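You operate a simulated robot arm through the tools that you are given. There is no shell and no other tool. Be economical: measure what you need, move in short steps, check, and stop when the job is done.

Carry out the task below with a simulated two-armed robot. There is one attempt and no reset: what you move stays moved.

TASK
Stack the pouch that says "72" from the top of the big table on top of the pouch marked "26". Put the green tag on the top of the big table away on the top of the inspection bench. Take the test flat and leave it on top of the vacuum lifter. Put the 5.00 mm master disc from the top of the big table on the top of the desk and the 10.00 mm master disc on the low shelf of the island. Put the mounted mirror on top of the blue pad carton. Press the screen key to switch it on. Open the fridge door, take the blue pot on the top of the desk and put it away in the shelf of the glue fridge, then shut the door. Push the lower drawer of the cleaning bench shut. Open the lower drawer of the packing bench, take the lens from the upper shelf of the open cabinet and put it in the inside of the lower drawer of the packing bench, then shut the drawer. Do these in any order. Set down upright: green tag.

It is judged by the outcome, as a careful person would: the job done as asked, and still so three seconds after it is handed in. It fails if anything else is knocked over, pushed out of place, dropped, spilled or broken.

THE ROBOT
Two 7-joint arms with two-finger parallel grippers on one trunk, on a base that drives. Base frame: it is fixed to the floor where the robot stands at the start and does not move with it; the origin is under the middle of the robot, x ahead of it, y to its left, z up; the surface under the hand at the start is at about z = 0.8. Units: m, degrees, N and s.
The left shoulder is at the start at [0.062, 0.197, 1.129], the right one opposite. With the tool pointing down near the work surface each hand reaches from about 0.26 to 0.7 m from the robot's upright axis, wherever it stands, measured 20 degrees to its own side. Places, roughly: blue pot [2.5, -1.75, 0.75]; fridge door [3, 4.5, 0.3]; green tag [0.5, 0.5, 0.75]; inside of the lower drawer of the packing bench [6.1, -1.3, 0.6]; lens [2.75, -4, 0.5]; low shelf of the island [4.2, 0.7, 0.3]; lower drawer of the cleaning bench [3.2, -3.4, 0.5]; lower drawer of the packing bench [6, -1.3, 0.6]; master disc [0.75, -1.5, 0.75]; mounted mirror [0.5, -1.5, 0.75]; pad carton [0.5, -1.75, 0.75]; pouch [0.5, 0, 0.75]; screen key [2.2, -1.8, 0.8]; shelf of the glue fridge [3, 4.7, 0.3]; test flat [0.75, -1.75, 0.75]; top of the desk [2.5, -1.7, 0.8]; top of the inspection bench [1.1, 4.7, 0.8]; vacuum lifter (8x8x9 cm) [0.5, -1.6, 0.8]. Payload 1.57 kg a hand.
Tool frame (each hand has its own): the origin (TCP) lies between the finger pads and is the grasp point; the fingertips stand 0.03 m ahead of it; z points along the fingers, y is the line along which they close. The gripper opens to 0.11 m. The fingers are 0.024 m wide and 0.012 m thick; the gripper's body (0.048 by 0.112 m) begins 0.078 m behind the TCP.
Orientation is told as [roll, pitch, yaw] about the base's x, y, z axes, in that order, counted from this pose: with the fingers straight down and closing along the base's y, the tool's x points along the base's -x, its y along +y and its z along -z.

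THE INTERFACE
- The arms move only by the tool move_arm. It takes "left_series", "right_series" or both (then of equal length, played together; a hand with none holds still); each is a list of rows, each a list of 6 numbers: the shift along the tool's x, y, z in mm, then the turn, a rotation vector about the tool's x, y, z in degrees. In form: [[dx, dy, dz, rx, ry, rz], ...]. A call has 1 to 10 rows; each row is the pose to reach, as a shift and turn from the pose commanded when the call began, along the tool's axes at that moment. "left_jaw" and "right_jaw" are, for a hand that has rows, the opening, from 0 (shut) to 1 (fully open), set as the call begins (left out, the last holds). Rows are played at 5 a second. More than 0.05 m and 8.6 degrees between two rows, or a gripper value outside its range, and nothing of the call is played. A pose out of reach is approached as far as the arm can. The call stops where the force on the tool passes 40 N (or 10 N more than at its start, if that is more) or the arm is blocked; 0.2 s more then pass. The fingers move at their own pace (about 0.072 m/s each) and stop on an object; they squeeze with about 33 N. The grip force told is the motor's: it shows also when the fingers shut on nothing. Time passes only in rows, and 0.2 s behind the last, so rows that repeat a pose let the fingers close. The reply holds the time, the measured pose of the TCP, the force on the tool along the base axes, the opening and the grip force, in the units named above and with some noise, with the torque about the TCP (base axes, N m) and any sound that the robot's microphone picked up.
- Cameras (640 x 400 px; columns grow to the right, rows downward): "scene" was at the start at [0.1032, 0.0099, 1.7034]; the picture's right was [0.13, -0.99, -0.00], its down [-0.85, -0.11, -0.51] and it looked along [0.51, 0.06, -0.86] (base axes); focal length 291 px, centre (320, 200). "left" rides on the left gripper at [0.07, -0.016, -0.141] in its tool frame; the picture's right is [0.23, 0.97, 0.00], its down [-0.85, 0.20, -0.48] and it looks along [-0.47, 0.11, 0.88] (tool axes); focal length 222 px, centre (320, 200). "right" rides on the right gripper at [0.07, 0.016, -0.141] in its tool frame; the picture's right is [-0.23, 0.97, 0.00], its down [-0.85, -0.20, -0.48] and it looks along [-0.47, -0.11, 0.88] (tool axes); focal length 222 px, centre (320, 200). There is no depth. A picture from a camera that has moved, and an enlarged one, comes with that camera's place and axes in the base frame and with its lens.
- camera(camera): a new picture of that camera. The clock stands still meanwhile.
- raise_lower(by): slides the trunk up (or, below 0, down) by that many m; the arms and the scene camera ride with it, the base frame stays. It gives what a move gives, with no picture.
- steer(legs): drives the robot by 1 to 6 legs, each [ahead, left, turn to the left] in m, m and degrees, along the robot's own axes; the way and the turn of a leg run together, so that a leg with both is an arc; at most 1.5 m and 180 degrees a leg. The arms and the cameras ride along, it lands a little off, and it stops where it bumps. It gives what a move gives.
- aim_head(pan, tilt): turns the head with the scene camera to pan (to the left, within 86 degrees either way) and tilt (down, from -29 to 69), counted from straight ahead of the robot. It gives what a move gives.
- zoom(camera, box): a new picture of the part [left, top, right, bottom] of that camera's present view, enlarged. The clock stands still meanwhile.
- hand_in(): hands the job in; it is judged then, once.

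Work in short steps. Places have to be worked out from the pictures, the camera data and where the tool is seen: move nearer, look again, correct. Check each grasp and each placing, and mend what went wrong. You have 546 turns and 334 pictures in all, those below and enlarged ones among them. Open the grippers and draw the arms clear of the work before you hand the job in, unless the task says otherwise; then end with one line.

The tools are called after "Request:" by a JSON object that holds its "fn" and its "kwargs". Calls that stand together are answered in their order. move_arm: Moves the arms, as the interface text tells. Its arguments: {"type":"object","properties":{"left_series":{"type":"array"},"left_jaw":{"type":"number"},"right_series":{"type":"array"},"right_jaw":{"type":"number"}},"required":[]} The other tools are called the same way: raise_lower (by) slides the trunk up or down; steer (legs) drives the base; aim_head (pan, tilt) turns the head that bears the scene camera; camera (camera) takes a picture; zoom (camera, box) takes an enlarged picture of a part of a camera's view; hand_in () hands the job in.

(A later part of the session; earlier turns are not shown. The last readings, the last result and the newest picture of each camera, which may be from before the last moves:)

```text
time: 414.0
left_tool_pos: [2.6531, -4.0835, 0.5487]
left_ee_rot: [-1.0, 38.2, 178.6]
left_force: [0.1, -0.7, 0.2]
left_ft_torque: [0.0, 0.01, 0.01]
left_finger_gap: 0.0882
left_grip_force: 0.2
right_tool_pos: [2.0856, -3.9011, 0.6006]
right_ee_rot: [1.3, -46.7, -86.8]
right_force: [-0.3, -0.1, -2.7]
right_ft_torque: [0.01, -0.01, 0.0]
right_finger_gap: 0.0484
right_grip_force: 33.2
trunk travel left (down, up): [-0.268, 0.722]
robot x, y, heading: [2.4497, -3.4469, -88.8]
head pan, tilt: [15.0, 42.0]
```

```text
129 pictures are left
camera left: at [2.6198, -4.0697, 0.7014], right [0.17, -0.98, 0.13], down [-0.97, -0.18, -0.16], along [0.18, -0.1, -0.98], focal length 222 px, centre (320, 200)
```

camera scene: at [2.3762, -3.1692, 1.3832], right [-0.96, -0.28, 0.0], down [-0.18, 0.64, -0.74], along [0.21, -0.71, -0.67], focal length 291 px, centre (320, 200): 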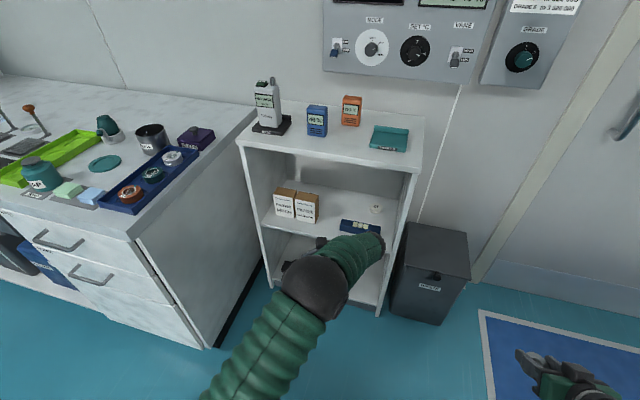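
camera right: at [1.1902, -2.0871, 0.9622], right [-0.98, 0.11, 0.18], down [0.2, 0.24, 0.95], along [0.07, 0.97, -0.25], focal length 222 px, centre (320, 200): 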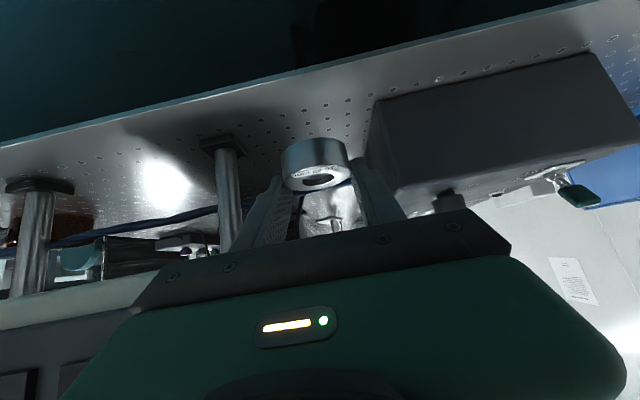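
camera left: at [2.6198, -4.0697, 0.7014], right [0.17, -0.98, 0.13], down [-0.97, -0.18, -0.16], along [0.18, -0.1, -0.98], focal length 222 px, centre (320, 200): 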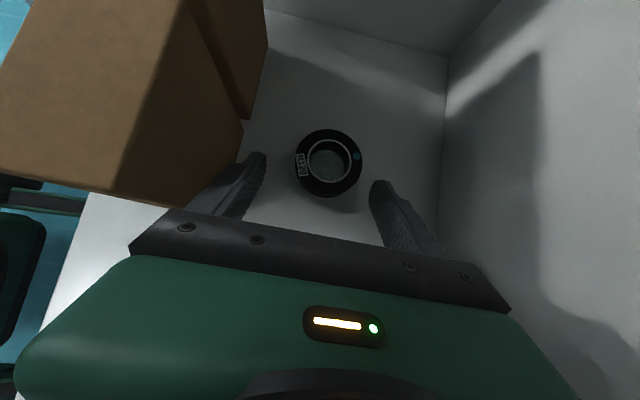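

Request:
{"fn": "move_arm", "kwargs": {"left_series": [[8, 2, 12, 0, 0, 0], [16, 4, 25, 0, 0, 0], [16, 4, 25, 0, 0, 0]]}}

Request:
{"fn": "move_arm", "kwargs": {"left_series": [[0, 0, 0, 0, 0, 0], [0, 0, 0, 0, 0, 0], [0, 0, 0, 0, 0, 0], [0, 0, 0, 0, 0, 0]], "left_jaw": 0}}

Request:
{"fn": "camera", "kwargs": {"camera": "left"}}

```text
time: 414.8
left_tool_pos: [2.6847, -4.0851, 0.5361]
left_ee_rot: [-0.8, 37.7, 178.7]
left_force: [0.1, 0.4, 0.4]
left_ft_torque: [-0.02, 0.02, -0.03]
left_finger_gap: 0.0879
left_grip_force: 0.0
right_tool_pos: [2.0951, -3.9013, 0.6063]
right_ee_rot: [0.3, -46.8, -86.1]
right_force: [0.9, 0.6, -1.9]
right_ft_torque: [0.06, 0.01, 0.0]
right_finger_gap: 0.0486
right_grip_force: 33.2
trunk travel left (down, up): [-0.268, 0.722]
robot x, y, heading: [2.4507, -3.4476, -89.0]
head pan, tilt: [15.0, 42.0]
```

```text
time: 415.8
left_tool_pos: [2.6816, -4.0865, 0.5366]
left_ee_rot: [-0.9, 37.9, 178.6]
left_force: [-0.2, -0.8, 0.5]
left_ft_torque: [-0.02, -0.05, 0.03]
left_finger_gap: 0.0589
left_grip_force: 32.9
right_tool_pos: [2.0895, -3.8998, 0.6042]
right_ee_rot: [0.7, -46.9, -86.4]
right_force: [-0.8, 0.2, -1.5]
right_ft_torque: [0.05, 0.0, 0.0]
right_finger_gap: 0.0487
right_grip_force: 32.8
trunk travel left (down, up): [-0.268, 0.722]
robot x, y, heading: [2.4482, -3.4452, -88.8]
head pan, tilt: [15.0, 42.0]
```

```text
128 pictures are left
camera left: at [2.6503, -4.0722, 0.6901], right [0.17, -0.98, 0.13], down [-0.97, -0.18, -0.15], along [0.17, -0.1, -0.98], focal length 222 px, centre (320, 200)
```

left: 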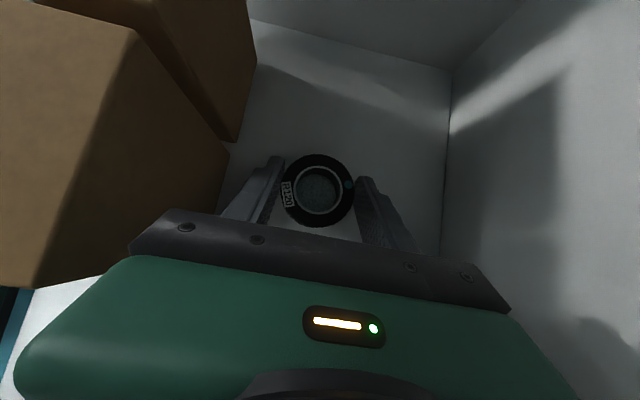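

Gripped: lens "R120". I lift 12 mm and slide right with the base.

Request:
{"fn": "move_arm", "kwargs": {"left_series": [[4, 0, -5, 0, 0, 0], [9, 0, -11, 0, 0, 0], [9, 0, -11, 0, 0, 0]]}}

Request:
{"fn": "steer", "kwargs": {"legs": [[0, -0.113, 0]]}}

Request:
{"fn": "camera", "kwargs": {"camera": "left"}}

```text
time: 416.6
left_tool_pos: [2.6832, -4.0853, 0.547]
left_ee_rot: [-1.3, 37.8, 178.3]
left_force: [0.5, 0.5, -1.3]
left_ft_torque: [-0.02, 0.02, -0.01]
left_finger_gap: 0.0586
left_grip_force: 32.6
right_tool_pos: [2.0907, -3.9006, 0.6028]
right_ee_rot: [0.7, -46.8, -86.4]
right_force: [-0.6, -0.1, -1.9]
right_ft_torque: [0.0, 0.03, -0.01]
right_finger_gap: 0.0485
right_grip_force: 33.1
trunk travel left (down, up): [-0.268, 0.722]
robot x, y, heading: [2.4468, -3.442, -88.8]
head pan, tilt: [15.0, 42.0]
```

```text
time: 417.8
left_tool_pos: [2.572, -4.0879, 0.5462]
left_ee_rot: [-1.5, 37.8, 178.2]
left_force: [0.6, 0.3, -0.7]
left_ft_torque: [0.01, 0.01, -0.04]
left_finger_gap: 0.0587
left_grip_force: 32.7
right_tool_pos: [1.9801, -3.903, 0.6031]
right_ee_rot: [0.6, -46.6, -86.3]
right_force: [0.9, 0.3, -2.2]
right_ft_torque: [0.02, 0.01, 0.0]
right_finger_gap: 0.0488
right_grip_force: 32.3
trunk travel left (down, up): [-0.268, 0.722]
robot x, y, heading: [2.3388, -3.446, -88.6]
head pan, tilt: [15.0, 42.0]
```

```text
127 pictures are left
camera left: at [2.5409, -4.0764, 0.6982], right [0.16, -0.98, 0.12], down [-0.97, -0.18, -0.15], along [0.17, -0.09, -0.98], focal length 222 px, centre (320, 200)
```

left: 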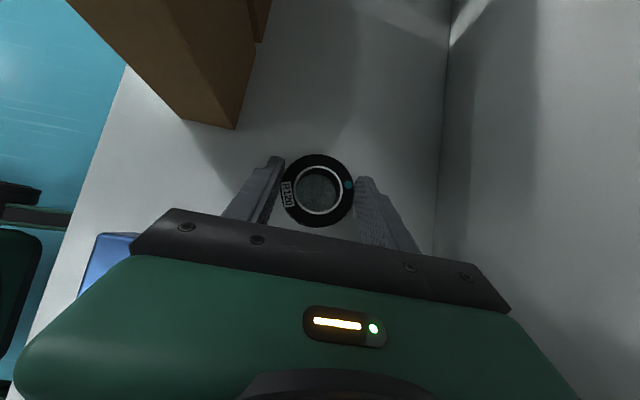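

Clearances look fine. I back out 3 cm, raise a bit, then continue out.

Request:
{"fn": "steer", "kwargs": {"legs": [[-0.03, 0, 0]]}}

Request:
{"fn": "move_arm", "kwargs": {"left_series": [[4, 0, -5, 0, 0, 0], [9, 0, -12, 0, 0, 0], [9, 0, -12, 0, 0, 0]]}}

Request:
{"fn": "steer", "kwargs": {"legs": [[-0.07, 0, 0]]}}

Request:
{"fn": "camera", "kwargs": {"camera": "left"}}

```text
time: 418.7
left_tool_pos: [2.5712, -4.0572, 0.5502]
left_ee_rot: [-1.2, 37.8, 178.4]
left_force: [0.0, -0.3, -0.5]
left_ft_torque: [-0.03, 0.02, -0.02]
left_finger_gap: 0.0584
left_grip_force: 32.5
right_tool_pos: [1.9806, -3.87, 0.6066]
right_ee_rot: [0.6, -46.9, -86.3]
right_force: [-0.3, 0.6, -2.1]
right_ft_torque: [-0.03, 0.0, -0.04]
right_finger_gap: 0.0486
right_grip_force: 33.0
trunk travel left (down, up): [-0.268, 0.722]
robot x, y, heading: [2.331, -3.4209, -88.8]
head pan, tilt: [15.0, 42.0]
```

```text
time: 419.5
left_tool_pos: [2.5727, -4.0478, 0.5464]
left_ee_rot: [-3.4, 38.1, 177.0]
left_force: [0.1, 0.0, -0.5]
left_ft_torque: [-0.01, -0.01, 0.02]
left_finger_gap: 0.0587
left_grip_force: 33.1
right_tool_pos: [1.9806, -3.8695, 0.6054]
right_ee_rot: [0.5, -46.9, -86.2]
right_force: [-0.4, -0.9, -2.4]
right_ft_torque: [-0.02, -0.01, 0.0]
right_finger_gap: 0.0485
right_grip_force: 33.2
trunk travel left (down, up): [-0.268, 0.722]
robot x, y, heading: [2.3369, -3.417, -89.0]
head pan, tilt: [15.0, 42.0]
```

```text
time: 420.5
left_tool_pos: [2.5697, -3.9841, 0.5691]
left_ee_rot: [-0.8, 38.0, 178.8]
left_force: [0.6, -0.2, -1.1]
left_ft_torque: [-0.01, 0.01, 0.0]
left_finger_gap: 0.0585
left_grip_force: 33.0
right_tool_pos: [1.9779, -3.7963, 0.6073]
right_ee_rot: [0.7, -47.2, -86.2]
right_force: [0.5, -0.9, -3.6]
right_ft_torque: [0.02, 0.01, -0.01]
right_finger_gap: 0.0485
right_grip_force: 33.2
trunk travel left (down, up): [-0.268, 0.722]
robot x, y, heading: [2.3384, -3.3464, -88.4]
head pan, tilt: [15.0, 42.0]
```

```text
126 pictures are left
camera left: at [2.5385, -3.9699, 0.7218], right [0.16, -0.98, 0.13], down [-0.97, -0.18, -0.15], along [0.17, -0.1, -0.98], focal length 222 px, centre (320, 200)
```

left: 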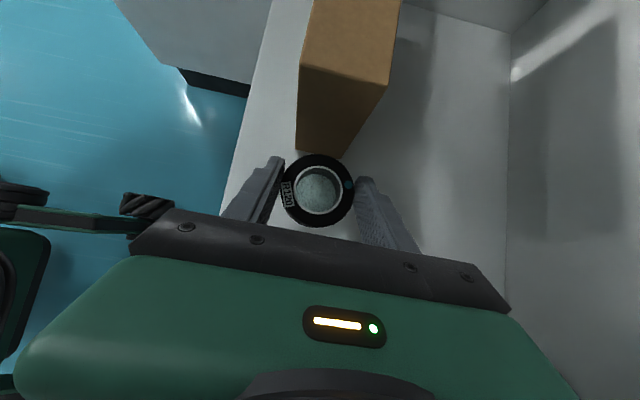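

Request:
{"fn": "steer", "kwargs": {"legs": [[-0.25, 0, 0]]}}

Request:
{"fn": "zoom", "kwargs": {"camera": "scene", "box": [220, 110, 440, 270]}}

```text
time: 422.3
left_tool_pos: [2.5668, -3.7333, 0.568]
left_ee_rot: [-0.7, 37.9, 179.1]
left_force: [0.6, -1.0, -0.4]
left_ft_torque: [0.02, 0.0, -0.02]
left_finger_gap: 0.0586
left_grip_force: 32.9
right_tool_pos: [1.9735, -3.5512, 0.6074]
right_ee_rot: [0.7, -47.3, -86.0]
right_force: [-0.4, 0.8, -2.6]
right_ft_torque: [0.06, -0.01, 0.02]
right_finger_gap: 0.0489
right_grip_force: 33.1
trunk travel left (down, up): [-0.268, 0.722]
robot x, y, heading: [2.3295, -3.0969, -88.5]
head pan, tilt: [15.0, 42.0]
```

```text
2.50 times, centred on (330, 190) of scene
camera zoom: at [2.3549, -3.2104, 1.2693], right [-0.96, -0.28, 0.0], down [-0.19, 0.64, -0.74], along [0.21, -0.71, -0.67], focal length 727 px, centre (295, 225)
```

zoom: 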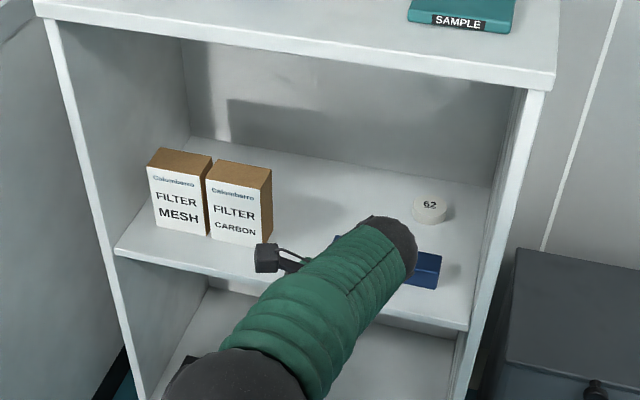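

The lens is out. The carbon box still sits ~2.4 cm from its original spot; I'll restore it. I set the lens down temporarily at the shelf's front, between case and box.

Request:
{"fn": "steer", "kwargs": {"legs": [[0.215, 0, 0]]}}

Request:
{"fn": "raise_lower", "kwargs": {"by": -0.025}}

```text
time: 424.0
left_tool_pos: [2.5727, -3.9507, 0.5681]
left_ee_rot: [-0.7, 37.9, 179.0]
left_force: [-0.4, -0.5, -1.0]
left_ft_torque: [0.02, 0.01, 0.03]
left_finger_gap: 0.0588
left_grip_force: 33.0
right_tool_pos: [1.9791, -3.7678, 0.6075]
right_ee_rot: [0.8, -47.3, -86.0]
right_force: [-0.2, -1.0, -2.2]
right_ft_torque: [0.02, -0.05, -0.01]
right_finger_gap: 0.0488
right_grip_force: 33.3
trunk travel left (down, up): [-0.268, 0.722]
robot x, y, heading: [2.3344, -3.3118, -88.4]
head pan, tilt: [15.0, 42.0]
```

```text
time: 424.7
left_tool_pos: [2.5723, -3.9497, 0.5458]
left_ee_rot: [-0.5, 37.8, 179.1]
left_force: [-0.9, -1.1, -0.9]
left_ft_torque: [0.0, 0.03, 0.03]
left_finger_gap: 0.0586
left_grip_force: 32.7
right_tool_pos: [1.9787, -3.7657, 0.585]
right_ee_rot: [0.5, -47.4, -86.0]
right_force: [0.8, 0.6, -2.1]
right_ft_torque: [0.03, -0.01, 0.03]
right_finger_gap: 0.0485
right_grip_force: 33.0
trunk travel left (down, up): [-0.243, 0.747]
robot x, y, heading: [2.3338, -3.3165, -88.7]
head pan, tilt: [15.0, 42.0]
```

Request:
{"fn": "raise_lower", "kwargs": {"by": -0.007}}

Request:
{"fn": "raise_lower", "kwargs": {"by": -0.003}}

```text
time: 425.2
left_tool_pos: [2.5723, -3.9502, 0.5388]
left_ee_rot: [-0.5, 37.9, 179.1]
left_force: [0.7, 0.5, -0.5]
left_ft_torque: [0.0, 0.0, 0.01]
left_finger_gap: 0.0586
left_grip_force: 33.0
right_tool_pos: [1.9793, -3.7642, 0.5781]
right_ee_rot: [0.5, -47.4, -86.0]
right_force: [0.1, 0.3, -2.3]
right_ft_torque: [0.01, -0.01, 0.01]
right_finger_gap: 0.0488
right_grip_force: 33.2
trunk travel left (down, up): [-0.236, 0.754]
robot x, y, heading: [2.3361, -3.3182, -88.7]
head pan, tilt: [15.0, 42.0]
```

```text
time: 425.8
left_tool_pos: [2.5734, -3.9506, 0.5365]
left_ee_rot: [-0.3, 38.0, 179.1]
left_force: [-0.9, -0.2, 8.5]
left_ft_torque: [-0.24, -0.02, 0.0]
left_finger_gap: 0.0586
left_grip_force: 32.8
right_tool_pos: [1.9793, -3.7644, 0.5744]
right_ee_rot: [0.6, -47.5, -86.0]
right_force: [0.6, 0.2, -1.7]
right_ft_torque: [0.0, 0.0, -0.04]
right_finger_gap: 0.0485
right_grip_force: 32.8
trunk travel left (down, up): [-0.233, 0.757]
robot x, y, heading: [2.3343, -3.3165, -88.6]
head pan, tilt: [15.0, 42.0]
```

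Request:
{"fn": "move_arm", "kwargs": {"left_series": [[0, 0, 0, 0, 0, 0], [0, 0, 0, 0, 0, 0], [0, 0, 0, 0, 0, 0]], "left_jaw": 0.85}}

Request:
{"fn": "raise_lower", "kwargs": {"by": 0.032}}

Request:
{"fn": "camera", "kwargs": {"camera": "left"}}

```text
time: 426.6
left_tool_pos: [2.5728, -3.9493, 0.5358]
left_ee_rot: [-0.4, 37.9, 179.2]
left_force: [0.5, 0.0, -0.1]
left_ft_torque: [-0.01, 0.03, -0.01]
left_finger_gap: 0.0934
left_grip_force: 0.0
right_tool_pos: [1.9794, -3.7646, 0.5742]
right_ee_rot: [0.6, -47.3, -86.0]
right_force: [0.4, 0.3, -1.8]
right_ft_torque: [0.04, -0.04, 0.03]
right_finger_gap: 0.0487
right_grip_force: 32.6
trunk travel left (down, up): [-0.233, 0.757]
robot x, y, heading: [2.3333, -3.3165, -88.5]
head pan, tilt: [15.0, 42.0]
```

```text
time: 427.3
left_tool_pos: [2.5721, -3.9497, 0.5679]
left_ee_rot: [-0.6, 37.9, 179.0]
left_force: [0.7, -0.4, 0.3]
left_ft_torque: [0.01, -0.02, 0.0]
left_finger_gap: 0.0936
left_grip_force: 0.1
right_tool_pos: [1.9793, -3.7654, 0.6057]
right_ee_rot: [0.6, -47.3, -86.1]
right_force: [-0.8, -0.4, -2.5]
right_ft_torque: [0.01, -0.02, 0.01]
right_finger_gap: 0.0487
right_grip_force: 33.4
trunk travel left (down, up): [-0.265, 0.725]
robot x, y, heading: [2.3346, -3.3167, -88.2]
head pan, tilt: [15.0, 42.0]
```

```text
124 pictures are left
camera left: at [2.5412, -3.9358, 0.7201], right [0.17, -0.98, 0.13], down [-0.97, -0.19, -0.15], along [0.17, -0.1, -0.98], focal length 222 px, centre (320, 200)
```

left: 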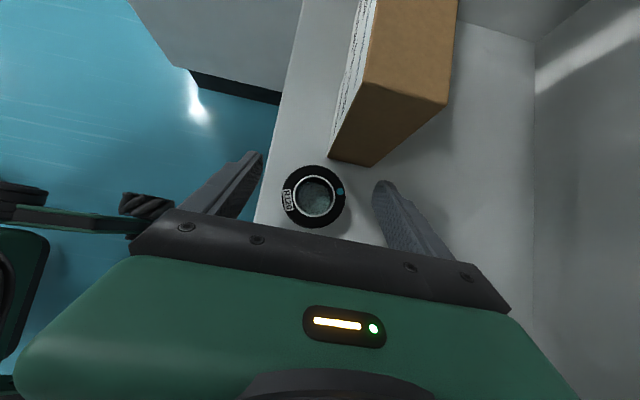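

Lens parked. I move 36 mm deeper and 70 mm left so the fingers straddle the carbon box's right part.

Request:
{"fn": "steer", "kwargs": {"legs": [[0.036, 0, 0], [0, 0.068, 0]]}}

Request:
{"fn": "camera", "kwargs": {"camera": "left"}}

```text
time: 428.8
left_tool_pos: [2.6352, -3.9857, 0.5692]
left_ee_rot: [-0.5, 38.3, 179.0]
left_force: [-0.8, -0.6, -0.4]
left_ft_torque: [0.02, -0.04, 0.03]
left_finger_gap: 0.0936
left_grip_force: 0.1
right_tool_pos: [2.0421, -3.8018, 0.6037]
right_ee_rot: [1.1, -47.4, -86.5]
right_force: [-0.3, 1.6, -2.7]
right_ft_torque: [-0.04, -0.03, -0.04]
right_finger_gap: 0.0485
right_grip_force: 32.7
trunk travel left (down, up): [-0.265, 0.725]
robot x, y, heading: [2.4041, -3.3529, -88.6]
head pan, tilt: [15.0, 42.0]
```

```text
123 pictures are left
camera left: at [2.6027, -3.9715, 0.722], right [0.17, -0.98, 0.13], down [-0.97, -0.19, -0.16], along [0.18, -0.1, -0.98], focal length 222 px, centre (320, 200)
```

left: 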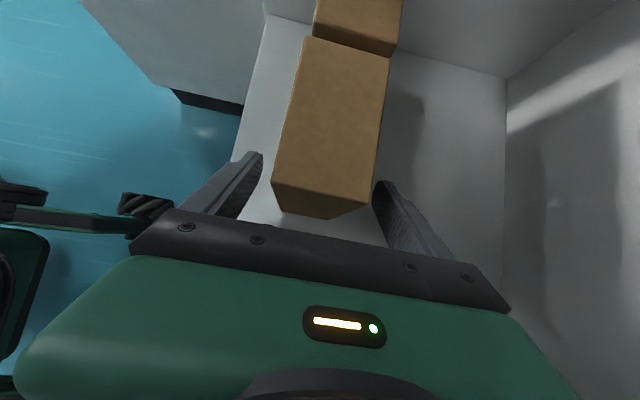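

Straddled. I close on the box and drag it 24 mm to the right.

Request:
{"fn": "move_arm", "kwargs": {"left_series": [[0, 0, 0, 0, 0, 0], [0, 0, 0, 0, 0, 0], [0, 0, 0, 0, 0, 0], [0, 0, 0, 0, 0, 0]], "left_jaw": 0}}

Request:
{"fn": "steer", "kwargs": {"legs": [[0, -0.024, 0]]}}

Request:
{"fn": "camera", "kwargs": {"camera": "left"}}

```text
time: 429.8
left_tool_pos: [2.6423, -3.9848, 0.5669]
left_ee_rot: [-0.5, 37.6, 179.0]
left_force: [-0.8, -0.3, -0.4]
left_ft_torque: [-0.02, 0.02, 0.03]
left_finger_gap: 0.0495
left_grip_force: 32.4
right_tool_pos: [2.05, -3.8003, 0.608]
right_ee_rot: [0.2, -47.5, -85.6]
right_force: [-0.3, 0.7, -1.6]
right_ft_torque: [-0.01, -0.01, 0.01]
right_finger_gap: 0.0487
right_grip_force: 33.0
trunk travel left (down, up): [-0.265, 0.725]
robot x, y, heading: [2.4017, -3.3492, -88.5]
head pan, tilt: [15.0, 42.0]
```

```text
time: 430.6
left_tool_pos: [2.6254, -3.986, 0.5661]
left_ee_rot: [-0.4, 37.2, 179.3]
left_force: [0.7, 0.8, 2.3]
left_ft_torque: [-0.18, -0.29, 0.01]
left_finger_gap: 0.0496
left_grip_force: 33.3
right_tool_pos: [2.0331, -3.8003, 0.613]
right_ee_rot: [-0.5, -47.5, -85.1]
right_force: [-0.6, -0.7, -2.9]
right_ft_torque: [0.05, -0.02, -0.04]
right_finger_gap: 0.0486
right_grip_force: 32.8
trunk travel left (down, up): [-0.265, 0.725]
robot x, y, heading: [2.3787, -3.3526, -88.9]
head pan, tilt: [15.0, 42.0]
```

```text
122 pictures are left
camera left: at [2.5954, -3.9706, 0.7203], right [0.17, -0.98, 0.13], down [-0.97, -0.19, -0.14], along [0.16, -0.11, -0.98], focal length 222 px, centre (320, 200)
```

left: 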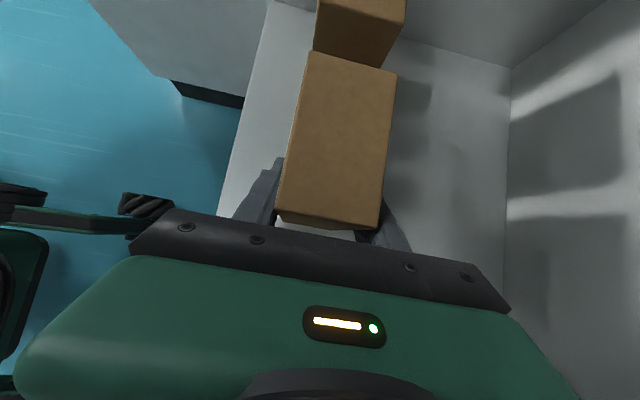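

Request:
{"fn": "steer", "kwargs": {"legs": [[0, -0.008, 0]]}}

Request:
{"fn": "move_arm", "kwargs": {"left_series": [[0, 0, 0, 0, 0, 0], [0, 0, 0, 0, 0, 0], [0, 0, 0, 0, 0, 0]], "left_jaw": 0.85}}

Request:
{"fn": "steer", "kwargs": {"legs": [[0, -0.07, 0]]}}

Request:
{"fn": "camera", "kwargs": {"camera": "left"}}

Request:
{"fn": "zoom", "kwargs": {"camera": "scene", "box": [220, 140, 440, 300]}}

```text
time: 431.4
left_tool_pos: [2.6167, -3.9844, 0.568]
left_ee_rot: [-0.3, 37.4, 179.3]
left_force: [-0.2, 0.4, -1.5]
left_ft_torque: [0.01, 0.04, 0.0]
left_finger_gap: 0.0496
left_grip_force: 33.4
right_tool_pos: [2.0243, -3.7995, 0.6115]
right_ee_rot: [-0.2, -47.5, -85.3]
right_force: [0.2, 0.3, -2.6]
right_ft_torque: [0.02, 0.01, -0.01]
right_finger_gap: 0.0485
right_grip_force: 33.1
trunk travel left (down, up): [-0.265, 0.725]
robot x, y, heading: [2.3745, -3.3487, -88.7]
head pan, tilt: [15.0, 42.0]
```

```text
time: 432.2
left_tool_pos: [2.6146, -3.9844, 0.5708]
left_ee_rot: [-0.1, 37.7, 179.5]
left_force: [-0.5, 0.5, 0.0]
left_ft_torque: [0.04, -0.02, -0.02]
left_finger_gap: 0.0934
left_grip_force: 0.1
right_tool_pos: [2.0221, -3.7984, 0.6092]
right_ee_rot: [0.2, -47.6, -85.6]
right_force: [-0.3, 0.3, -2.4]
right_ft_torque: [-0.03, -0.01, 0.03]
right_finger_gap: 0.0485
right_grip_force: 33.0
trunk travel left (down, up): [-0.265, 0.725]
robot x, y, heading: [2.3713, -3.3502, -88.3]
head pan, tilt: [15.0, 42.0]
```

```text
time: 433.2
left_tool_pos: [2.55, -3.9863, 0.5678]
left_ee_rot: [-0.2, 37.1, 179.3]
left_force: [0.6, 0.1, 0.8]
left_ft_torque: [-0.01, 0.07, 0.02]
left_finger_gap: 0.0936
left_grip_force: 0.0
right_tool_pos: [1.958, -3.8002, 0.6131]
right_ee_rot: [-0.6, -47.6, -84.9]
right_force: [-0.5, -0.4, -1.8]
right_ft_torque: [0.0, -0.02, -0.04]
right_finger_gap: 0.0485
right_grip_force: 33.3
trunk travel left (down, up): [-0.265, 0.725]
robot x, y, heading: [2.3013, -3.3531, -88.6]
head pan, tilt: [15.0, 42.0]
```

```text
121 pictures are left
camera left: at [2.5205, -3.9711, 0.7214], right [0.17, -0.98, 0.14], down [-0.97, -0.19, -0.14], along [0.16, -0.11, -0.98], focal length 222 px, centre (320, 200)
```

left: 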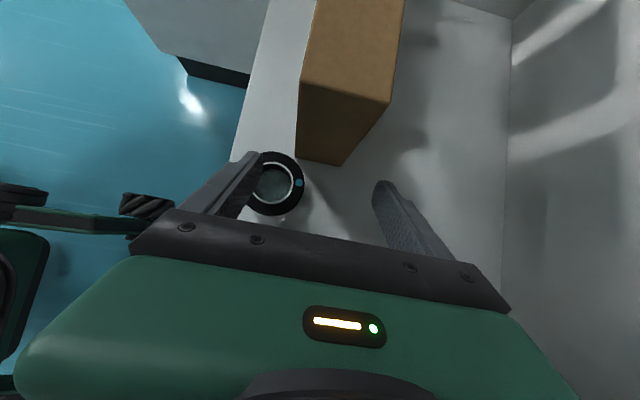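

```text
2.50 times, centred on (330, 220) of scene
camera zoom: at [2.3434, -3.4659, 1.2659], right [-0.96, -0.28, 0.01], down [-0.2, 0.64, -0.74], along [0.2, -0.71, -0.67], focal length 727 px, centre (295, 150)
```

zoom: 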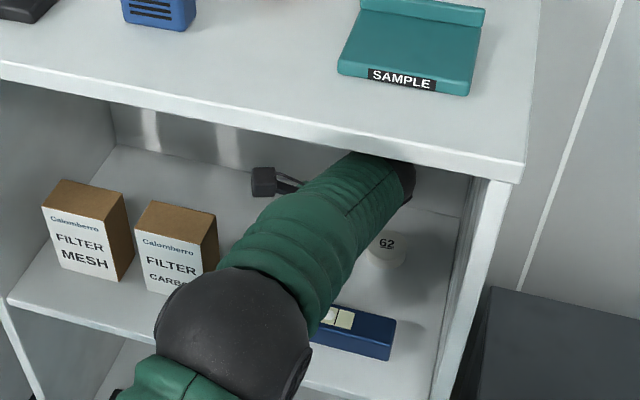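

The carbon box is back with its original gap. I regrip the lens.

Request:
{"fn": "steer", "kwargs": {"legs": [[-0.037, 0.02, 0]]}}

Request:
{"fn": "camera", "kwargs": {"camera": "left"}}

```text
time: 434.1
left_tool_pos: [2.5535, -3.9476, 0.5745]
left_ee_rot: [-0.1, 38.4, 179.5]
left_force: [0.2, -0.9, -0.5]
left_ft_torque: [0.02, -0.09, 0.01]
left_finger_gap: 0.0938
left_grip_force: 0.1
right_tool_pos: [1.9596, -3.7612, 0.6075]
right_ee_rot: [1.3, -47.8, -86.5]
right_force: [-1.0, 0.4, -1.8]
right_ft_torque: [-0.01, -0.03, 0.08]
right_finger_gap: 0.0485
right_grip_force: 33.7
trunk travel left (down, up): [-0.265, 0.725]
robot x, y, heading: [2.3229, -3.3177, -88.5]
head pan, tilt: [15.0, 42.0]
```

```text
119 pictures are left
camera left: at [2.5205, -3.9326, 0.7275], right [0.17, -0.98, 0.14], down [-0.97, -0.19, -0.16], along [0.18, -0.11, -0.98], focal length 222 px, centre (320, 200)
```

left: 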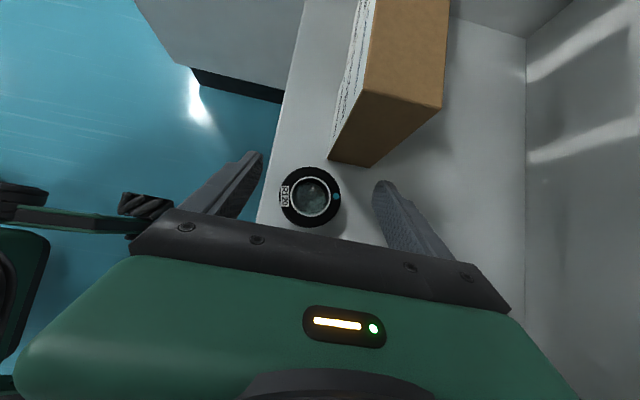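

Request:
{"fn": "raise_lower", "kwargs": {"by": -0.034}}

Request:
{"fn": "move_arm", "kwargs": {"left_series": [[0, 0, 0, 0, 0, 0], [0, 0, 0, 0, 0, 0], [0, 0, 0, 0, 0, 0], [0, 0, 0, 0, 0, 0]], "left_jaw": 0}}

Request:
{"fn": "raise_lower", "kwargs": {"by": 0.03}}

Request:
{"fn": "camera", "kwargs": {"camera": "left"}}

```text
time: 434.9
left_tool_pos: [2.562, -3.9488, 0.5385]
left_ee_rot: [0.2, 37.5, 179.5]
left_force: [-0.4, -0.3, 0.2]
left_ft_torque: [0.0, 0.04, 0.0]
left_finger_gap: 0.0937
left_grip_force: 0.1
right_tool_pos: [1.9696, -3.7614, 0.5778]
right_ee_rot: [0.0, -47.7, -85.5]
right_force: [0.3, -0.8, -1.6]
right_ft_torque: [0.01, 0.04, -0.02]
right_finger_gap: 0.0488
right_grip_force: 33.1
trunk travel left (down, up): [-0.231, 0.759]
robot x, y, heading: [2.3201, -3.314, -88.8]
head pan, tilt: [15.0, 42.0]
```

```text
time: 435.9
left_tool_pos: [2.56, -3.9477, 0.5376]
left_ee_rot: [0.2, 37.6, 179.4]
left_force: [0.5, -0.4, 0.1]
left_ft_torque: [0.0, -0.01, -0.02]
left_finger_gap: 0.0579
left_grip_force: 33.0
right_tool_pos: [1.9668, -3.76, 0.5774]
right_ee_rot: [0.2, -47.8, -85.6]
right_force: [0.6, -0.2, -2.5]
right_ft_torque: [0.0, 0.02, 0.01]
right_finger_gap: 0.0488
right_grip_force: 32.8
trunk travel left (down, up): [-0.231, 0.759]
robot x, y, heading: [2.3177, -3.3182, -88.7]
head pan, tilt: [15.0, 42.0]
```

```text
time: 436.6
left_tool_pos: [2.559, -3.9482, 0.5683]
left_ee_rot: [0.1, 37.7, 179.4]
left_force: [0.1, -0.6, -0.6]
left_ft_torque: [-0.01, -0.06, -0.01]
left_finger_gap: 0.0578
left_grip_force: 32.5
right_tool_pos: [1.9673, -3.7609, 0.6067]
right_ee_rot: [0.2, -47.8, -85.8]
right_force: [0.7, 0.7, -2.5]
right_ft_torque: [0.02, 0.01, 0.0]
right_finger_gap: 0.0487
right_grip_force: 33.4
trunk travel left (down, up): [-0.261, 0.729]
robot x, y, heading: [2.3177, -3.3202, -88.4]
head pan, tilt: [15.0, 42.0]
```

```text
118 pictures are left
camera left: at [2.5288, -3.9327, 0.7208], right [0.17, -0.98, 0.14], down [-0.97, -0.19, -0.14], along [0.17, -0.11, -0.98], focal length 222 px, centre (320, 200)
```

left: 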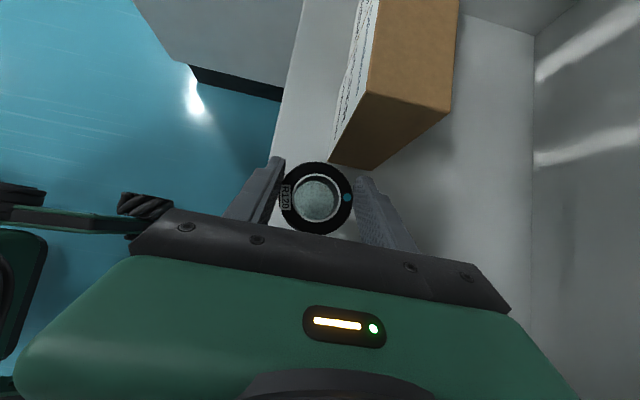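

Gripped. I back out and take a check picture of the cabinet.

Request:
{"fn": "steer", "kwargs": {"legs": [[-0.5, 0, 0]]}}

Request:
{"fn": "raise_lower", "kwargs": {"by": 0.35}}

Request:
{"fn": "zoom", "kwargs": {"camera": "scene", "box": [230, 90, 430, 250]}}

```text
time: 439.5
left_tool_pos: [2.555, -3.4526, 0.5688]
left_ee_rot: [0.1, 37.7, -179.5]
left_force: [-0.4, -0.1, -1.2]
left_ft_torque: [0.03, 0.02, -0.01]
left_finger_gap: 0.0577
left_grip_force: 32.7
right_tool_pos: [1.9578, -3.2765, 0.6066]
right_ee_rot: [0.2, -47.8, -84.6]
right_force: [0.1, 0.9, -2.9]
right_ft_torque: [0.03, 0.01, 0.04]
right_finger_gap: 0.0485
right_grip_force: 32.5
trunk travel left (down, up): [-0.261, 0.729]
robot x, y, heading: [2.3028, -2.8252, -87.6]
head pan, tilt: [15.0, 42.0]
```

```text
time: 442.9
left_tool_pos: [2.5542, -3.454, 0.918]
left_ee_rot: [0.3, 37.7, -179.4]
left_force: [0.3, 0.8, -0.4]
left_ft_torque: [0.0, -0.01, 0.01]
left_finger_gap: 0.0578
left_grip_force: 33.4
right_tool_pos: [1.9586, -3.2759, 0.9585]
right_ee_rot: [0.2, -47.9, -84.6]
right_force: [0.3, -0.2, -1.2]
right_ft_torque: [0.0, 0.0, 0.01]
right_finger_gap: 0.0485
right_grip_force: 33.2
trunk travel left (down, up): [-0.611, 0.379]
robot x, y, heading: [2.3015, -2.8267, -87.5]
head pan, tilt: [15.0, 42.0]
```

```text
2.50 times, centred on (330, 170) of scene
camera zoom: at [2.3307, -2.9388, 1.6121], right [-0.95, -0.3, 0.0], down [-0.2, 0.64, -0.74], along [0.22, -0.71, -0.67], focal length 727 px, centre (295, 275)
```

zoom: 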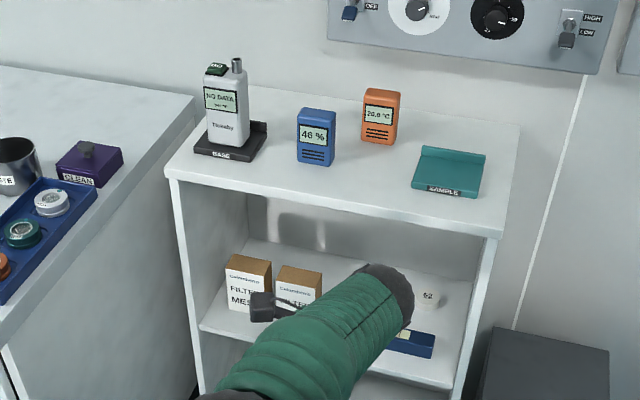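

The cabinet looks as before. Now I raise the trunk for travel and go around: west past the table's end, then north up the corridor (backwards).

Request:
{"fn": "raise_lower", "kwargs": {"by": 0.36}}

Request:
{"fn": "steer", "kwargs": {"legs": [[-0.1, 0, -2.5], [0, -1.2, 0], [0, -1.1, 0]]}}

```text
time: 446.4
left_tool_pos: [2.5551, -3.4532, 1.2803]
left_ee_rot: [0.2, 37.7, -179.4]
left_force: [-0.5, -0.4, -1.4]
left_ft_torque: [-0.03, -0.01, -0.03]
left_finger_gap: 0.0576
left_grip_force: 32.7
right_tool_pos: [1.9579, -3.2757, 1.3175]
right_ee_rot: [0.1, -47.9, -84.6]
right_force: [0.4, 0.6, -2.6]
right_ft_torque: [0.0, 0.02, -0.01]
right_finger_gap: 0.0487
right_grip_force: 32.5
trunk travel left (down, up): [-0.971, 0.019]
robot x, y, heading: [2.3033, -2.8272, -87.4]
head pan, tilt: [15.0, 42.0]
```

```text
time: 458.3
left_tool_pos: [0.2274, -3.3113, 1.2792]
left_ee_rot: [0.3, 37.6, 175.2]
left_force: [-0.3, -0.3, -0.7]
left_ft_torque: [-0.01, -0.02, 0.02]
left_finger_gap: 0.0575
left_grip_force: 33.7
right_tool_pos: [-0.3484, -3.0787, 1.318]
right_ee_rot: [0.1, -47.9, -90.0]
right_force: [0.3, -0.2, -2.2]
right_ft_torque: [-0.01, -0.01, 0.0]
right_finger_gap: 0.0482
right_grip_force: 33.3
trunk travel left (down, up): [-0.971, 0.019]
robot x, y, heading: [0.0344, -2.6659, -93.1]
head pan, tilt: [15.0, 42.0]
```

Request:
{"fn": "steer", "kwargs": {"legs": [[0, -0.1, 3.1], [-1.4, 0, 0], [-1.4, 0, 0]]}}

```text
time: 472.5
left_tool_pos: [0.1138, -0.5194, 1.2785]
left_ee_rot: [0.2, 37.7, -179.8]
left_force: [0.3, 0.0, -0.3]
left_ft_torque: [0.0, 0.0, 0.01]
left_finger_gap: 0.0577
left_grip_force: 32.7
right_tool_pos: [-0.481, -0.3388, 1.3179]
right_ee_rot: [0.2, -47.9, -85.0]
right_force: [0.2, -0.6, -2.8]
right_ft_torque: [0.01, -0.02, 0.02]
right_finger_gap: 0.0486
right_grip_force: 32.9
trunk travel left (down, up): [-0.971, 0.019]
robot x, y, heading: [-0.1327, 0.1078, -88.0]
head pan, tilt: [15.0, 42.0]
```

Request:
{"fn": "steer", "kwargs": {"legs": [[-0.1, 0.06, -2], [-1.4, 0, 0]]}}

Request:
{"fn": "aim_head", "kwargs": {"pan": 86, "tilt": 35}}

Request:
{"fn": "camera", "kwargs": {"camera": "scene"}}

```text
time: 480.4
left_tool_pos: [0.1434, 0.9951, 1.2802]
left_ee_rot: [0.3, 37.8, 178.2]
left_force: [-0.9, 0.0, -1.4]
left_ft_torque: [0.01, -0.02, 0.01]
left_finger_gap: 0.0575
left_grip_force: 33.0
right_tool_pos: [-0.4433, 1.1986, 1.3184]
right_ee_rot: [0.4, -48.0, -87.3]
right_force: [-0.8, 0.0, -1.2]
right_ft_torque: [0.03, -0.03, 0.02]
right_finger_gap: 0.0488
right_grip_force: 32.8
trunk travel left (down, up): [-0.971, 0.019]
robot x, y, heading: [-0.0771, 1.6308, -90.1]
head pan, tilt: [15.0, 42.0]
```

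```text
time: 481.8
left_tool_pos: [0.1457, 0.9978, 1.2811]
left_ee_rot: [0.5, 37.6, 178.3]
left_force: [0.0, -0.5, -1.1]
left_ft_torque: [-0.03, 0.0, -0.01]
left_finger_gap: 0.0578
left_grip_force: 33.6
right_tool_pos: [-0.4404, 1.2005, 1.3199]
right_ee_rot: [0.0, -48.1, -87.1]
right_force: [-0.4, -0.2, -2.8]
right_ft_torque: [0.01, 0.01, -0.02]
right_finger_gap: 0.0486
right_grip_force: 32.6
trunk travel left (down, up): [-0.971, 0.019]
robot x, y, heading: [-0.0777, 1.6301, -89.9]
head pan, tilt: [85.9, 35.0]
```

```text
116 pictures are left
camera scene: at [0.0112, 1.5901, 1.9829], right [-0.07, -1.0, 0.0], down [-0.57, 0.04, -0.82], along [0.82, -0.06, -0.57], focal length 291 px, centre (320, 200)
```

scene: 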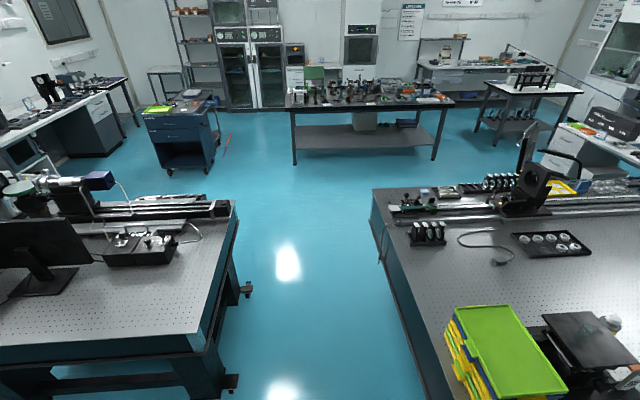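

The gap between the two tables is clear (y≈1.2–2.0). I drive through it to the east side.

Request:
{"fn": "steer", "kwargs": {"legs": [[0, 1.3, 0], [0, 1.1, 0]]}}

Request:
{"fn": "aim_head", "kwargs": {"pan": 70, "tilt": 30}}

Request:
{"fn": "camera", "kwargs": {"camera": "scene"}}

```text
time: 493.4
left_tool_pos: [2.5035, 1.0211, 1.2813]
left_ee_rot: [0.5, 37.7, 178.9]
left_force: [-0.9, 0.3, -0.8]
left_ft_torque: [-0.04, -0.02, 0.03]
left_finger_gap: 0.0578
left_grip_force: 32.5
right_tool_pos: [1.914, 1.219, 1.3206]
right_ee_rot: [0.3, -48.1, -86.5]
right_force: [0.3, -0.3, -1.8]
right_ft_torque: [0.03, 0.03, -0.03]
right_finger_gap: 0.0485
right_grip_force: 32.9
trunk travel left (down, up): [-0.971, 0.019]
robot x, y, heading: [2.2735, 1.6528, -89.5]
head pan, tilt: [85.9, 35.0]
```

```text
time: 494.2
left_tool_pos: [2.5048, 1.0223, 1.2829]
left_ee_rot: [0.6, 37.5, 178.9]
left_force: [0.8, 0.0, -1.0]
left_ft_torque: [-0.02, 0.0, 0.02]
left_finger_gap: 0.0578
left_grip_force: 33.2
right_tool_pos: [1.9149, 1.2202, 1.3203]
right_ee_rot: [0.3, -48.3, -86.5]
right_force: [1.1, -0.1, -3.3]
right_ft_torque: [-0.05, 0.0, 0.0]
right_finger_gap: 0.0483
right_grip_force: 32.8
trunk travel left (down, up): [-0.971, 0.019]
robot x, y, heading: [2.2752, 1.6482, -89.5]
head pan, tilt: [70.0, 30.0]
```

```text
115 pictures are left
camera scene: at [2.3601, 1.587, 1.9906], right [-0.33, -0.94, 0.0], down [-0.47, 0.17, -0.87], along [0.82, -0.29, -0.5], focal length 291 px, centre (320, 200)
```

scene: 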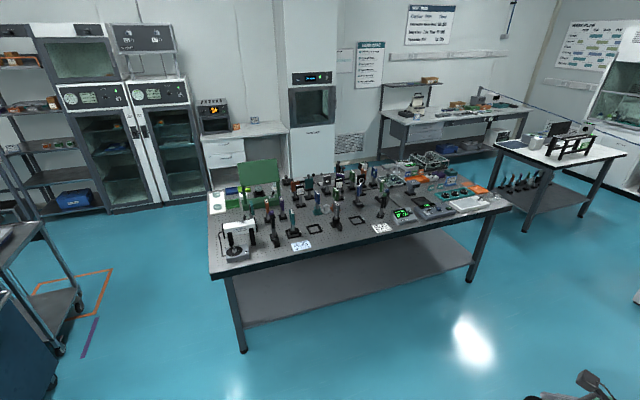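

The island's low shelf edge is at x≈3.69, z≈0.3. I turn to face it and retract the left arm.

Request:
{"fn": "steer", "kwargs": {"legs": [[0, 0, 89.5], [0.35, -0.85, 0]]}}

Request:
{"fn": "move_arm", "kwargs": {"left_series": [[0, -40, 0, 0, 0, 0], [0, -80, 0, 0, 0, 0], [0, -120, 0, 0, 0, 0], [0, -160, 0, 0, 0, 0], [0, -200, 0, 0, 0, 0], [0, -240, 0, 0, 0, 0]]}}

Request:
{"fn": "aim_head", "kwargs": {"pan": 0, "tilt": 35}}

Request:
{"fn": "camera", "kwargs": {"camera": "scene"}}

```text
time: 502.8
left_tool_pos: [3.2618, 1.0329, 1.2831]
left_ee_rot: [0.7, 37.5, -92.0]
left_force: [0.0, -0.2, -0.7]
left_ft_torque: [-0.06, 0.01, -0.02]
left_finger_gap: 0.0579
left_grip_force: 33.0
right_tool_pos: [3.0538, 0.4473, 1.3211]
right_ee_rot: [0.0, -48.3, 2.6]
right_force: [-0.7, 0.1, -2.4]
right_ft_torque: [-0.01, 0.03, -0.01]
right_finger_gap: 0.0485
right_grip_force: 33.1
trunk travel left (down, up): [-0.971, 0.019]
robot x, y, heading: [2.6316, 0.8104, -0.5]
head pan, tilt: [70.0, 30.0]
```

```text
time: 504.1
left_tool_pos: [3.0196, 1.0425, 1.2837]
left_ee_rot: [0.8, 37.5, -91.9]
left_force: [-0.1, -0.5, -0.9]
left_ft_torque: [-0.01, 0.01, -0.01]
left_finger_gap: 0.0578
left_grip_force: 32.8
right_tool_pos: [3.0499, 0.4461, 1.3209]
right_ee_rot: [0.0, -48.4, 2.4]
right_force: [0.3, 0.3, -2.0]
right_ft_torque: [0.01, 0.02, 0.01]
right_finger_gap: 0.0486
right_grip_force: 33.6
trunk travel left (down, up): [-0.971, 0.019]
robot x, y, heading: [2.6296, 0.8134, -0.6]
head pan, tilt: [70.0, 30.0]
```

```text
time: 505.6
left_tool_pos: [3.0213, 1.0418, 1.2837]
left_ee_rot: [0.8, 37.5, -91.9]
left_force: [0.5, -0.5, -1.0]
left_ft_torque: [0.0, -0.03, 0.03]
left_finger_gap: 0.0577
left_grip_force: 33.1
right_tool_pos: [3.051, 0.4456, 1.3224]
right_ee_rot: [0.2, -48.3, 2.5]
right_force: [-0.3, 0.4, -1.9]
right_ft_torque: [-0.02, 0.01, -0.01]
right_finger_gap: 0.0485
right_grip_force: 32.9
trunk travel left (down, up): [-0.971, 0.019]
robot x, y, heading: [2.6342, 0.8073, -0.5]
head pan, tilt: [0.0, 35.0]
```

```text
114 pictures are left
camera scene: at [2.7542, 0.8094, 1.9828], right [-0.01, -1.0, 0.0], down [-0.57, 0.01, -0.82], along [0.82, -0.01, -0.57], focal length 291 px, centre (320, 200)
```

scene: 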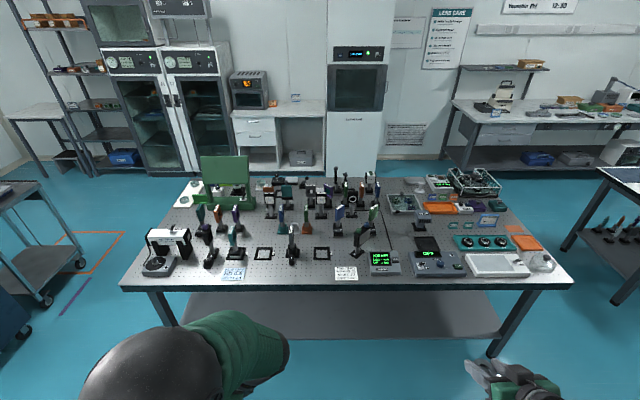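

I lower the trunk and approach the low shelf.

Request:
{"fn": "raise_lower", "kwargs": {"by": -0.4}}

Request:
{"fn": "raise_lower", "kwargs": {"by": -0.4}}

Request:
{"fn": "raise_lower", "kwargs": {"by": -0.1}}

Request:
{"fn": "steer", "kwargs": {"legs": [[0.6, 0, 0.5]]}}

Request:
{"fn": "camera", "kwargs": {"camera": "scene"}}

Request:
{"fn": "camera", "kwargs": {"camera": "right"}}

```text
time: 509.4
left_tool_pos: [3.021, 1.0436, 0.8831]
left_ee_rot: [0.8, 37.6, -92.0]
left_force: [1.0, 0.1, -1.6]
left_ft_torque: [0.0, 0.01, 0.01]
left_finger_gap: 0.0579
left_grip_force: 33.3
right_tool_pos: [3.0525, 0.4453, 0.9215]
right_ee_rot: [0.1, -48.3, 2.4]
right_force: [0.6, -0.5, -2.2]
right_ft_torque: [-0.01, -0.01, 0.0]
right_finger_gap: 0.0487
right_grip_force: 32.7
trunk travel left (down, up): [-0.571, 0.419]
robot x, y, heading: [2.6293, 0.8096, -0.6]
head pan, tilt: [0.0, 35.0]
```

```text
time: 513.2
left_tool_pos: [3.0202, 1.0424, 0.4844]
left_ee_rot: [0.8, 37.5, -92.0]
left_force: [0.4, -0.5, -0.2]
left_ft_torque: [0.01, 0.01, -0.01]
left_finger_gap: 0.0576
left_grip_force: 33.4
right_tool_pos: [3.0532, 0.4459, 0.5209]
right_ee_rot: [0.0, -48.3, 2.5]
right_force: [-0.4, -0.8, -2.1]
right_ft_torque: [0.01, 0.01, -0.02]
right_finger_gap: 0.0484
right_grip_force: 33.1
trunk travel left (down, up): [-0.171, 0.819]
robot x, y, heading: [2.6288, 0.8124, -0.3]
head pan, tilt: [0.0, 35.0]
```

```text
time: 514.5
left_tool_pos: [3.0205, 1.0427, 0.3833]
left_ee_rot: [0.8, 37.6, -91.9]
left_force: [0.3, 0.2, -0.7]
left_ft_torque: [0.03, 0.03, -0.01]
left_finger_gap: 0.058
left_grip_force: 33.2
right_tool_pos: [3.051, 0.4463, 0.4219]
right_ee_rot: [0.1, -48.4, 2.6]
right_force: [0.6, -0.2, -1.9]
right_ft_torque: [0.01, 0.01, -0.04]
right_finger_gap: 0.0489
right_grip_force: 32.8
trunk travel left (down, up): [-0.071, 0.919]
robot x, y, heading: [2.6316, 0.8144, -0.5]
head pan, tilt: [0.0, 35.0]
```

```text
time: 517.9
left_tool_pos: [3.6146, 1.0446, 0.3834]
left_ee_rot: [0.7, 37.6, -91.5]
left_force: [0.0, 0.0, -1.0]
left_ft_torque: [0.0, -0.02, 0.03]
left_finger_gap: 0.058
left_grip_force: 32.8
right_tool_pos: [3.6513, 0.4473, 0.4212]
right_ee_rot: [0.1, -48.3, 3.1]
right_force: [-0.3, -0.2, -2.2]
right_ft_torque: [-0.01, -0.03, -0.02]
right_finger_gap: 0.0488
right_grip_force: 32.8
trunk travel left (down, up): [-0.071, 0.919]
robot x, y, heading: [3.2286, 0.8088, 0.4]
head pan, tilt: [0.0, 35.0]
```

```text
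113 pictures are left
camera scene: at [3.3497, 0.8093, 1.0827], right [0.0, -1.0, 0.0], down [-0.58, 0.0, -0.82], along [0.82, 0.0, -0.58], focal length 291 px, centre (320, 200)
```

scene: 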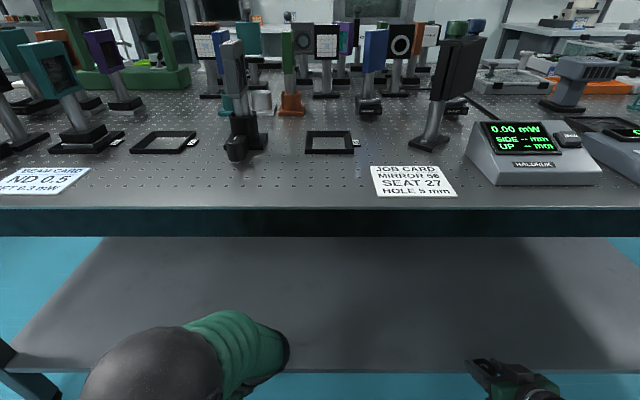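

```text
112 pictures are left
camera right: at [3.4983, 0.4549, 0.464], right [0.1, 0.98, 0.17], down [0.22, -0.19, 0.96], along [0.97, -0.06, -0.24], focal length 222 px, centre (320, 200)
```

right: 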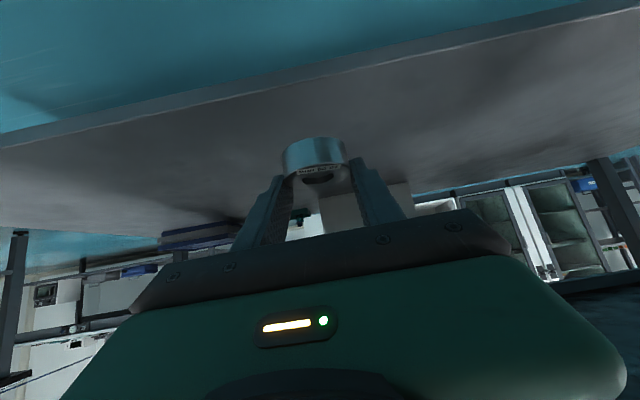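

The shelf is empty here. I extend the right arm forward over the shelf (rather than driving, to keep the left hand clear).

Request:
{"fn": "move_arm", "kwargs": {"right_series": [[-20, 0, 22, 0, 0, 0], [-40, 0, 45, 0, 0, 0], [-60, 0, 67, 0, 0, 0], [-80, 0, 90, 0, 0, 0], [-105, 0, 117, 0, 0, 0]]}}

Request:
{"fn": "raise_lower", "kwargs": {"by": -0.05}}

```text
time: 519.1
left_tool_pos: [3.616, 1.044, 0.3824]
left_ee_rot: [0.7, 37.6, -91.4]
left_force: [-0.1, -0.1, -0.8]
left_ft_torque: [-0.03, 0.02, 0.02]
left_finger_gap: 0.0574
left_grip_force: 33.1
right_tool_pos: [3.8099, 0.4556, 0.4198]
right_ee_rot: [0.2, -48.4, 3.0]
right_force: [-1.0, -0.2, -1.7]
right_ft_torque: [0.02, 0.03, 0.02]
right_finger_gap: 0.0488
right_grip_force: 33.2
trunk travel left (down, up): [-0.071, 0.919]
robot x, y, heading: [3.2267, 0.8127, -0.1]
head pan, tilt: [0.0, 35.0]
```

```text
time: 520.0
left_tool_pos: [3.6146, 1.0448, 0.334]
left_ee_rot: [0.7, 37.5, -91.4]
left_force: [0.1, 0.3, -0.5]
left_ft_torque: [-0.03, 0.02, 0.0]
left_finger_gap: 0.058
left_grip_force: 32.9
right_tool_pos: [3.8094, 0.4559, 0.3707]
right_ee_rot: [0.1, -48.3, 3.0]
right_force: [-0.1, -0.2, -1.8]
right_ft_torque: [0.0, 0.0, -0.01]
right_finger_gap: 0.0487
right_grip_force: 32.8
trunk travel left (down, up): [-0.021, 0.969]
robot x, y, heading: [3.2272, 0.8075, -0.2]
head pan, tilt: [0.0, 35.0]
```

Request:
{"fn": "move_arm", "kwargs": {"right_series": [[11, 0, 10, 0, 0, 0], [19, 0, 17, 0, 0, 0], [22, 0, 20, 0, 0, 0], [25, 0, 23, 0, 0, 0], [28, 0, 25, 0, 0, 0]]}}

Request:
{"fn": "camera", "kwargs": {"camera": "right"}}

```text
time: 521.2
left_tool_pos: [3.615, 1.0447, 0.3328]
left_ee_rot: [0.9, 37.5, -91.5]
left_force: [0.0, -0.2, -0.8]
left_ft_torque: [0.0, 0.01, 0.01]
left_finger_gap: 0.0577
left_grip_force: 32.7
right_tool_pos: [3.8105, 0.4552, 0.3311]
right_ee_rot: [0.1, -48.3, 3.0]
right_force: [0.3, 0.4, -2.0]
right_ft_torque: [-0.01, 0.0, 0.01]
right_finger_gap: 0.0485
right_grip_force: 32.3
trunk travel left (down, up): [-0.021, 0.969]
robot x, y, heading: [3.2297, 0.8043, -0.3]
head pan, tilt: [0.0, 35.0]
```

```text
111 pictures are left
camera right: at [3.6568, 0.4631, 0.3746], right [0.1, 0.98, 0.17], down [0.22, -0.19, 0.96], along [0.97, -0.06, -0.24], focal length 222 px, centre (320, 200)
```

right: 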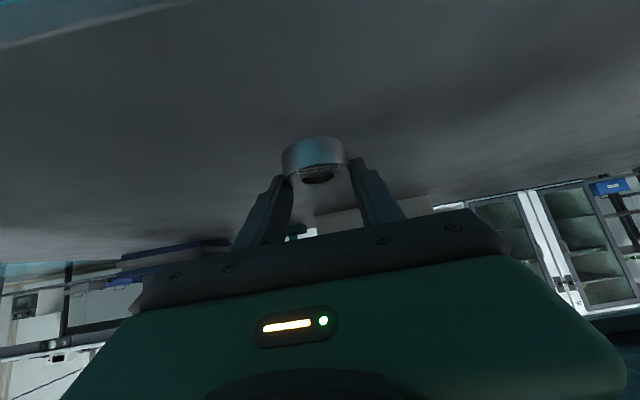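

Request:
{"fn": "move_arm", "kwargs": {"right_series": [[4, 0, 3, 0, 0, 0], [7, 0, 7, 0, 0, 0], [11, 0, 10, 0, 0, 0], [15, 0, 13, 0, 0, 0], [19, 0, 17, 0, 0, 0], [22, 0, 20, 0, 0, 0], [26, 0, 23, 0, 0, 0], [30, 0, 27, 0, 0, 0]]}}

```text
time: 523.0
left_tool_pos: [3.6152, 1.0457, 0.334]
left_ee_rot: [0.7, 37.6, -91.5]
left_force: [0.4, 0.6, -1.3]
left_ft_torque: [0.03, -0.03, 0.03]
left_finger_gap: 0.0578
left_grip_force: 33.0
right_tool_pos: [3.812, 0.456, 0.2939]
right_ee_rot: [0.1, -48.4, 3.0]
right_force: [-0.6, -0.1, 4.3]
right_ft_torque: [-0.01, 0.14, -0.02]
right_finger_gap: 0.0483
right_grip_force: 32.9
trunk travel left (down, up): [-0.021, 0.969]
robot x, y, heading: [3.229, 0.8064, 0.4]
head pan, tilt: [0.0, 35.0]
```

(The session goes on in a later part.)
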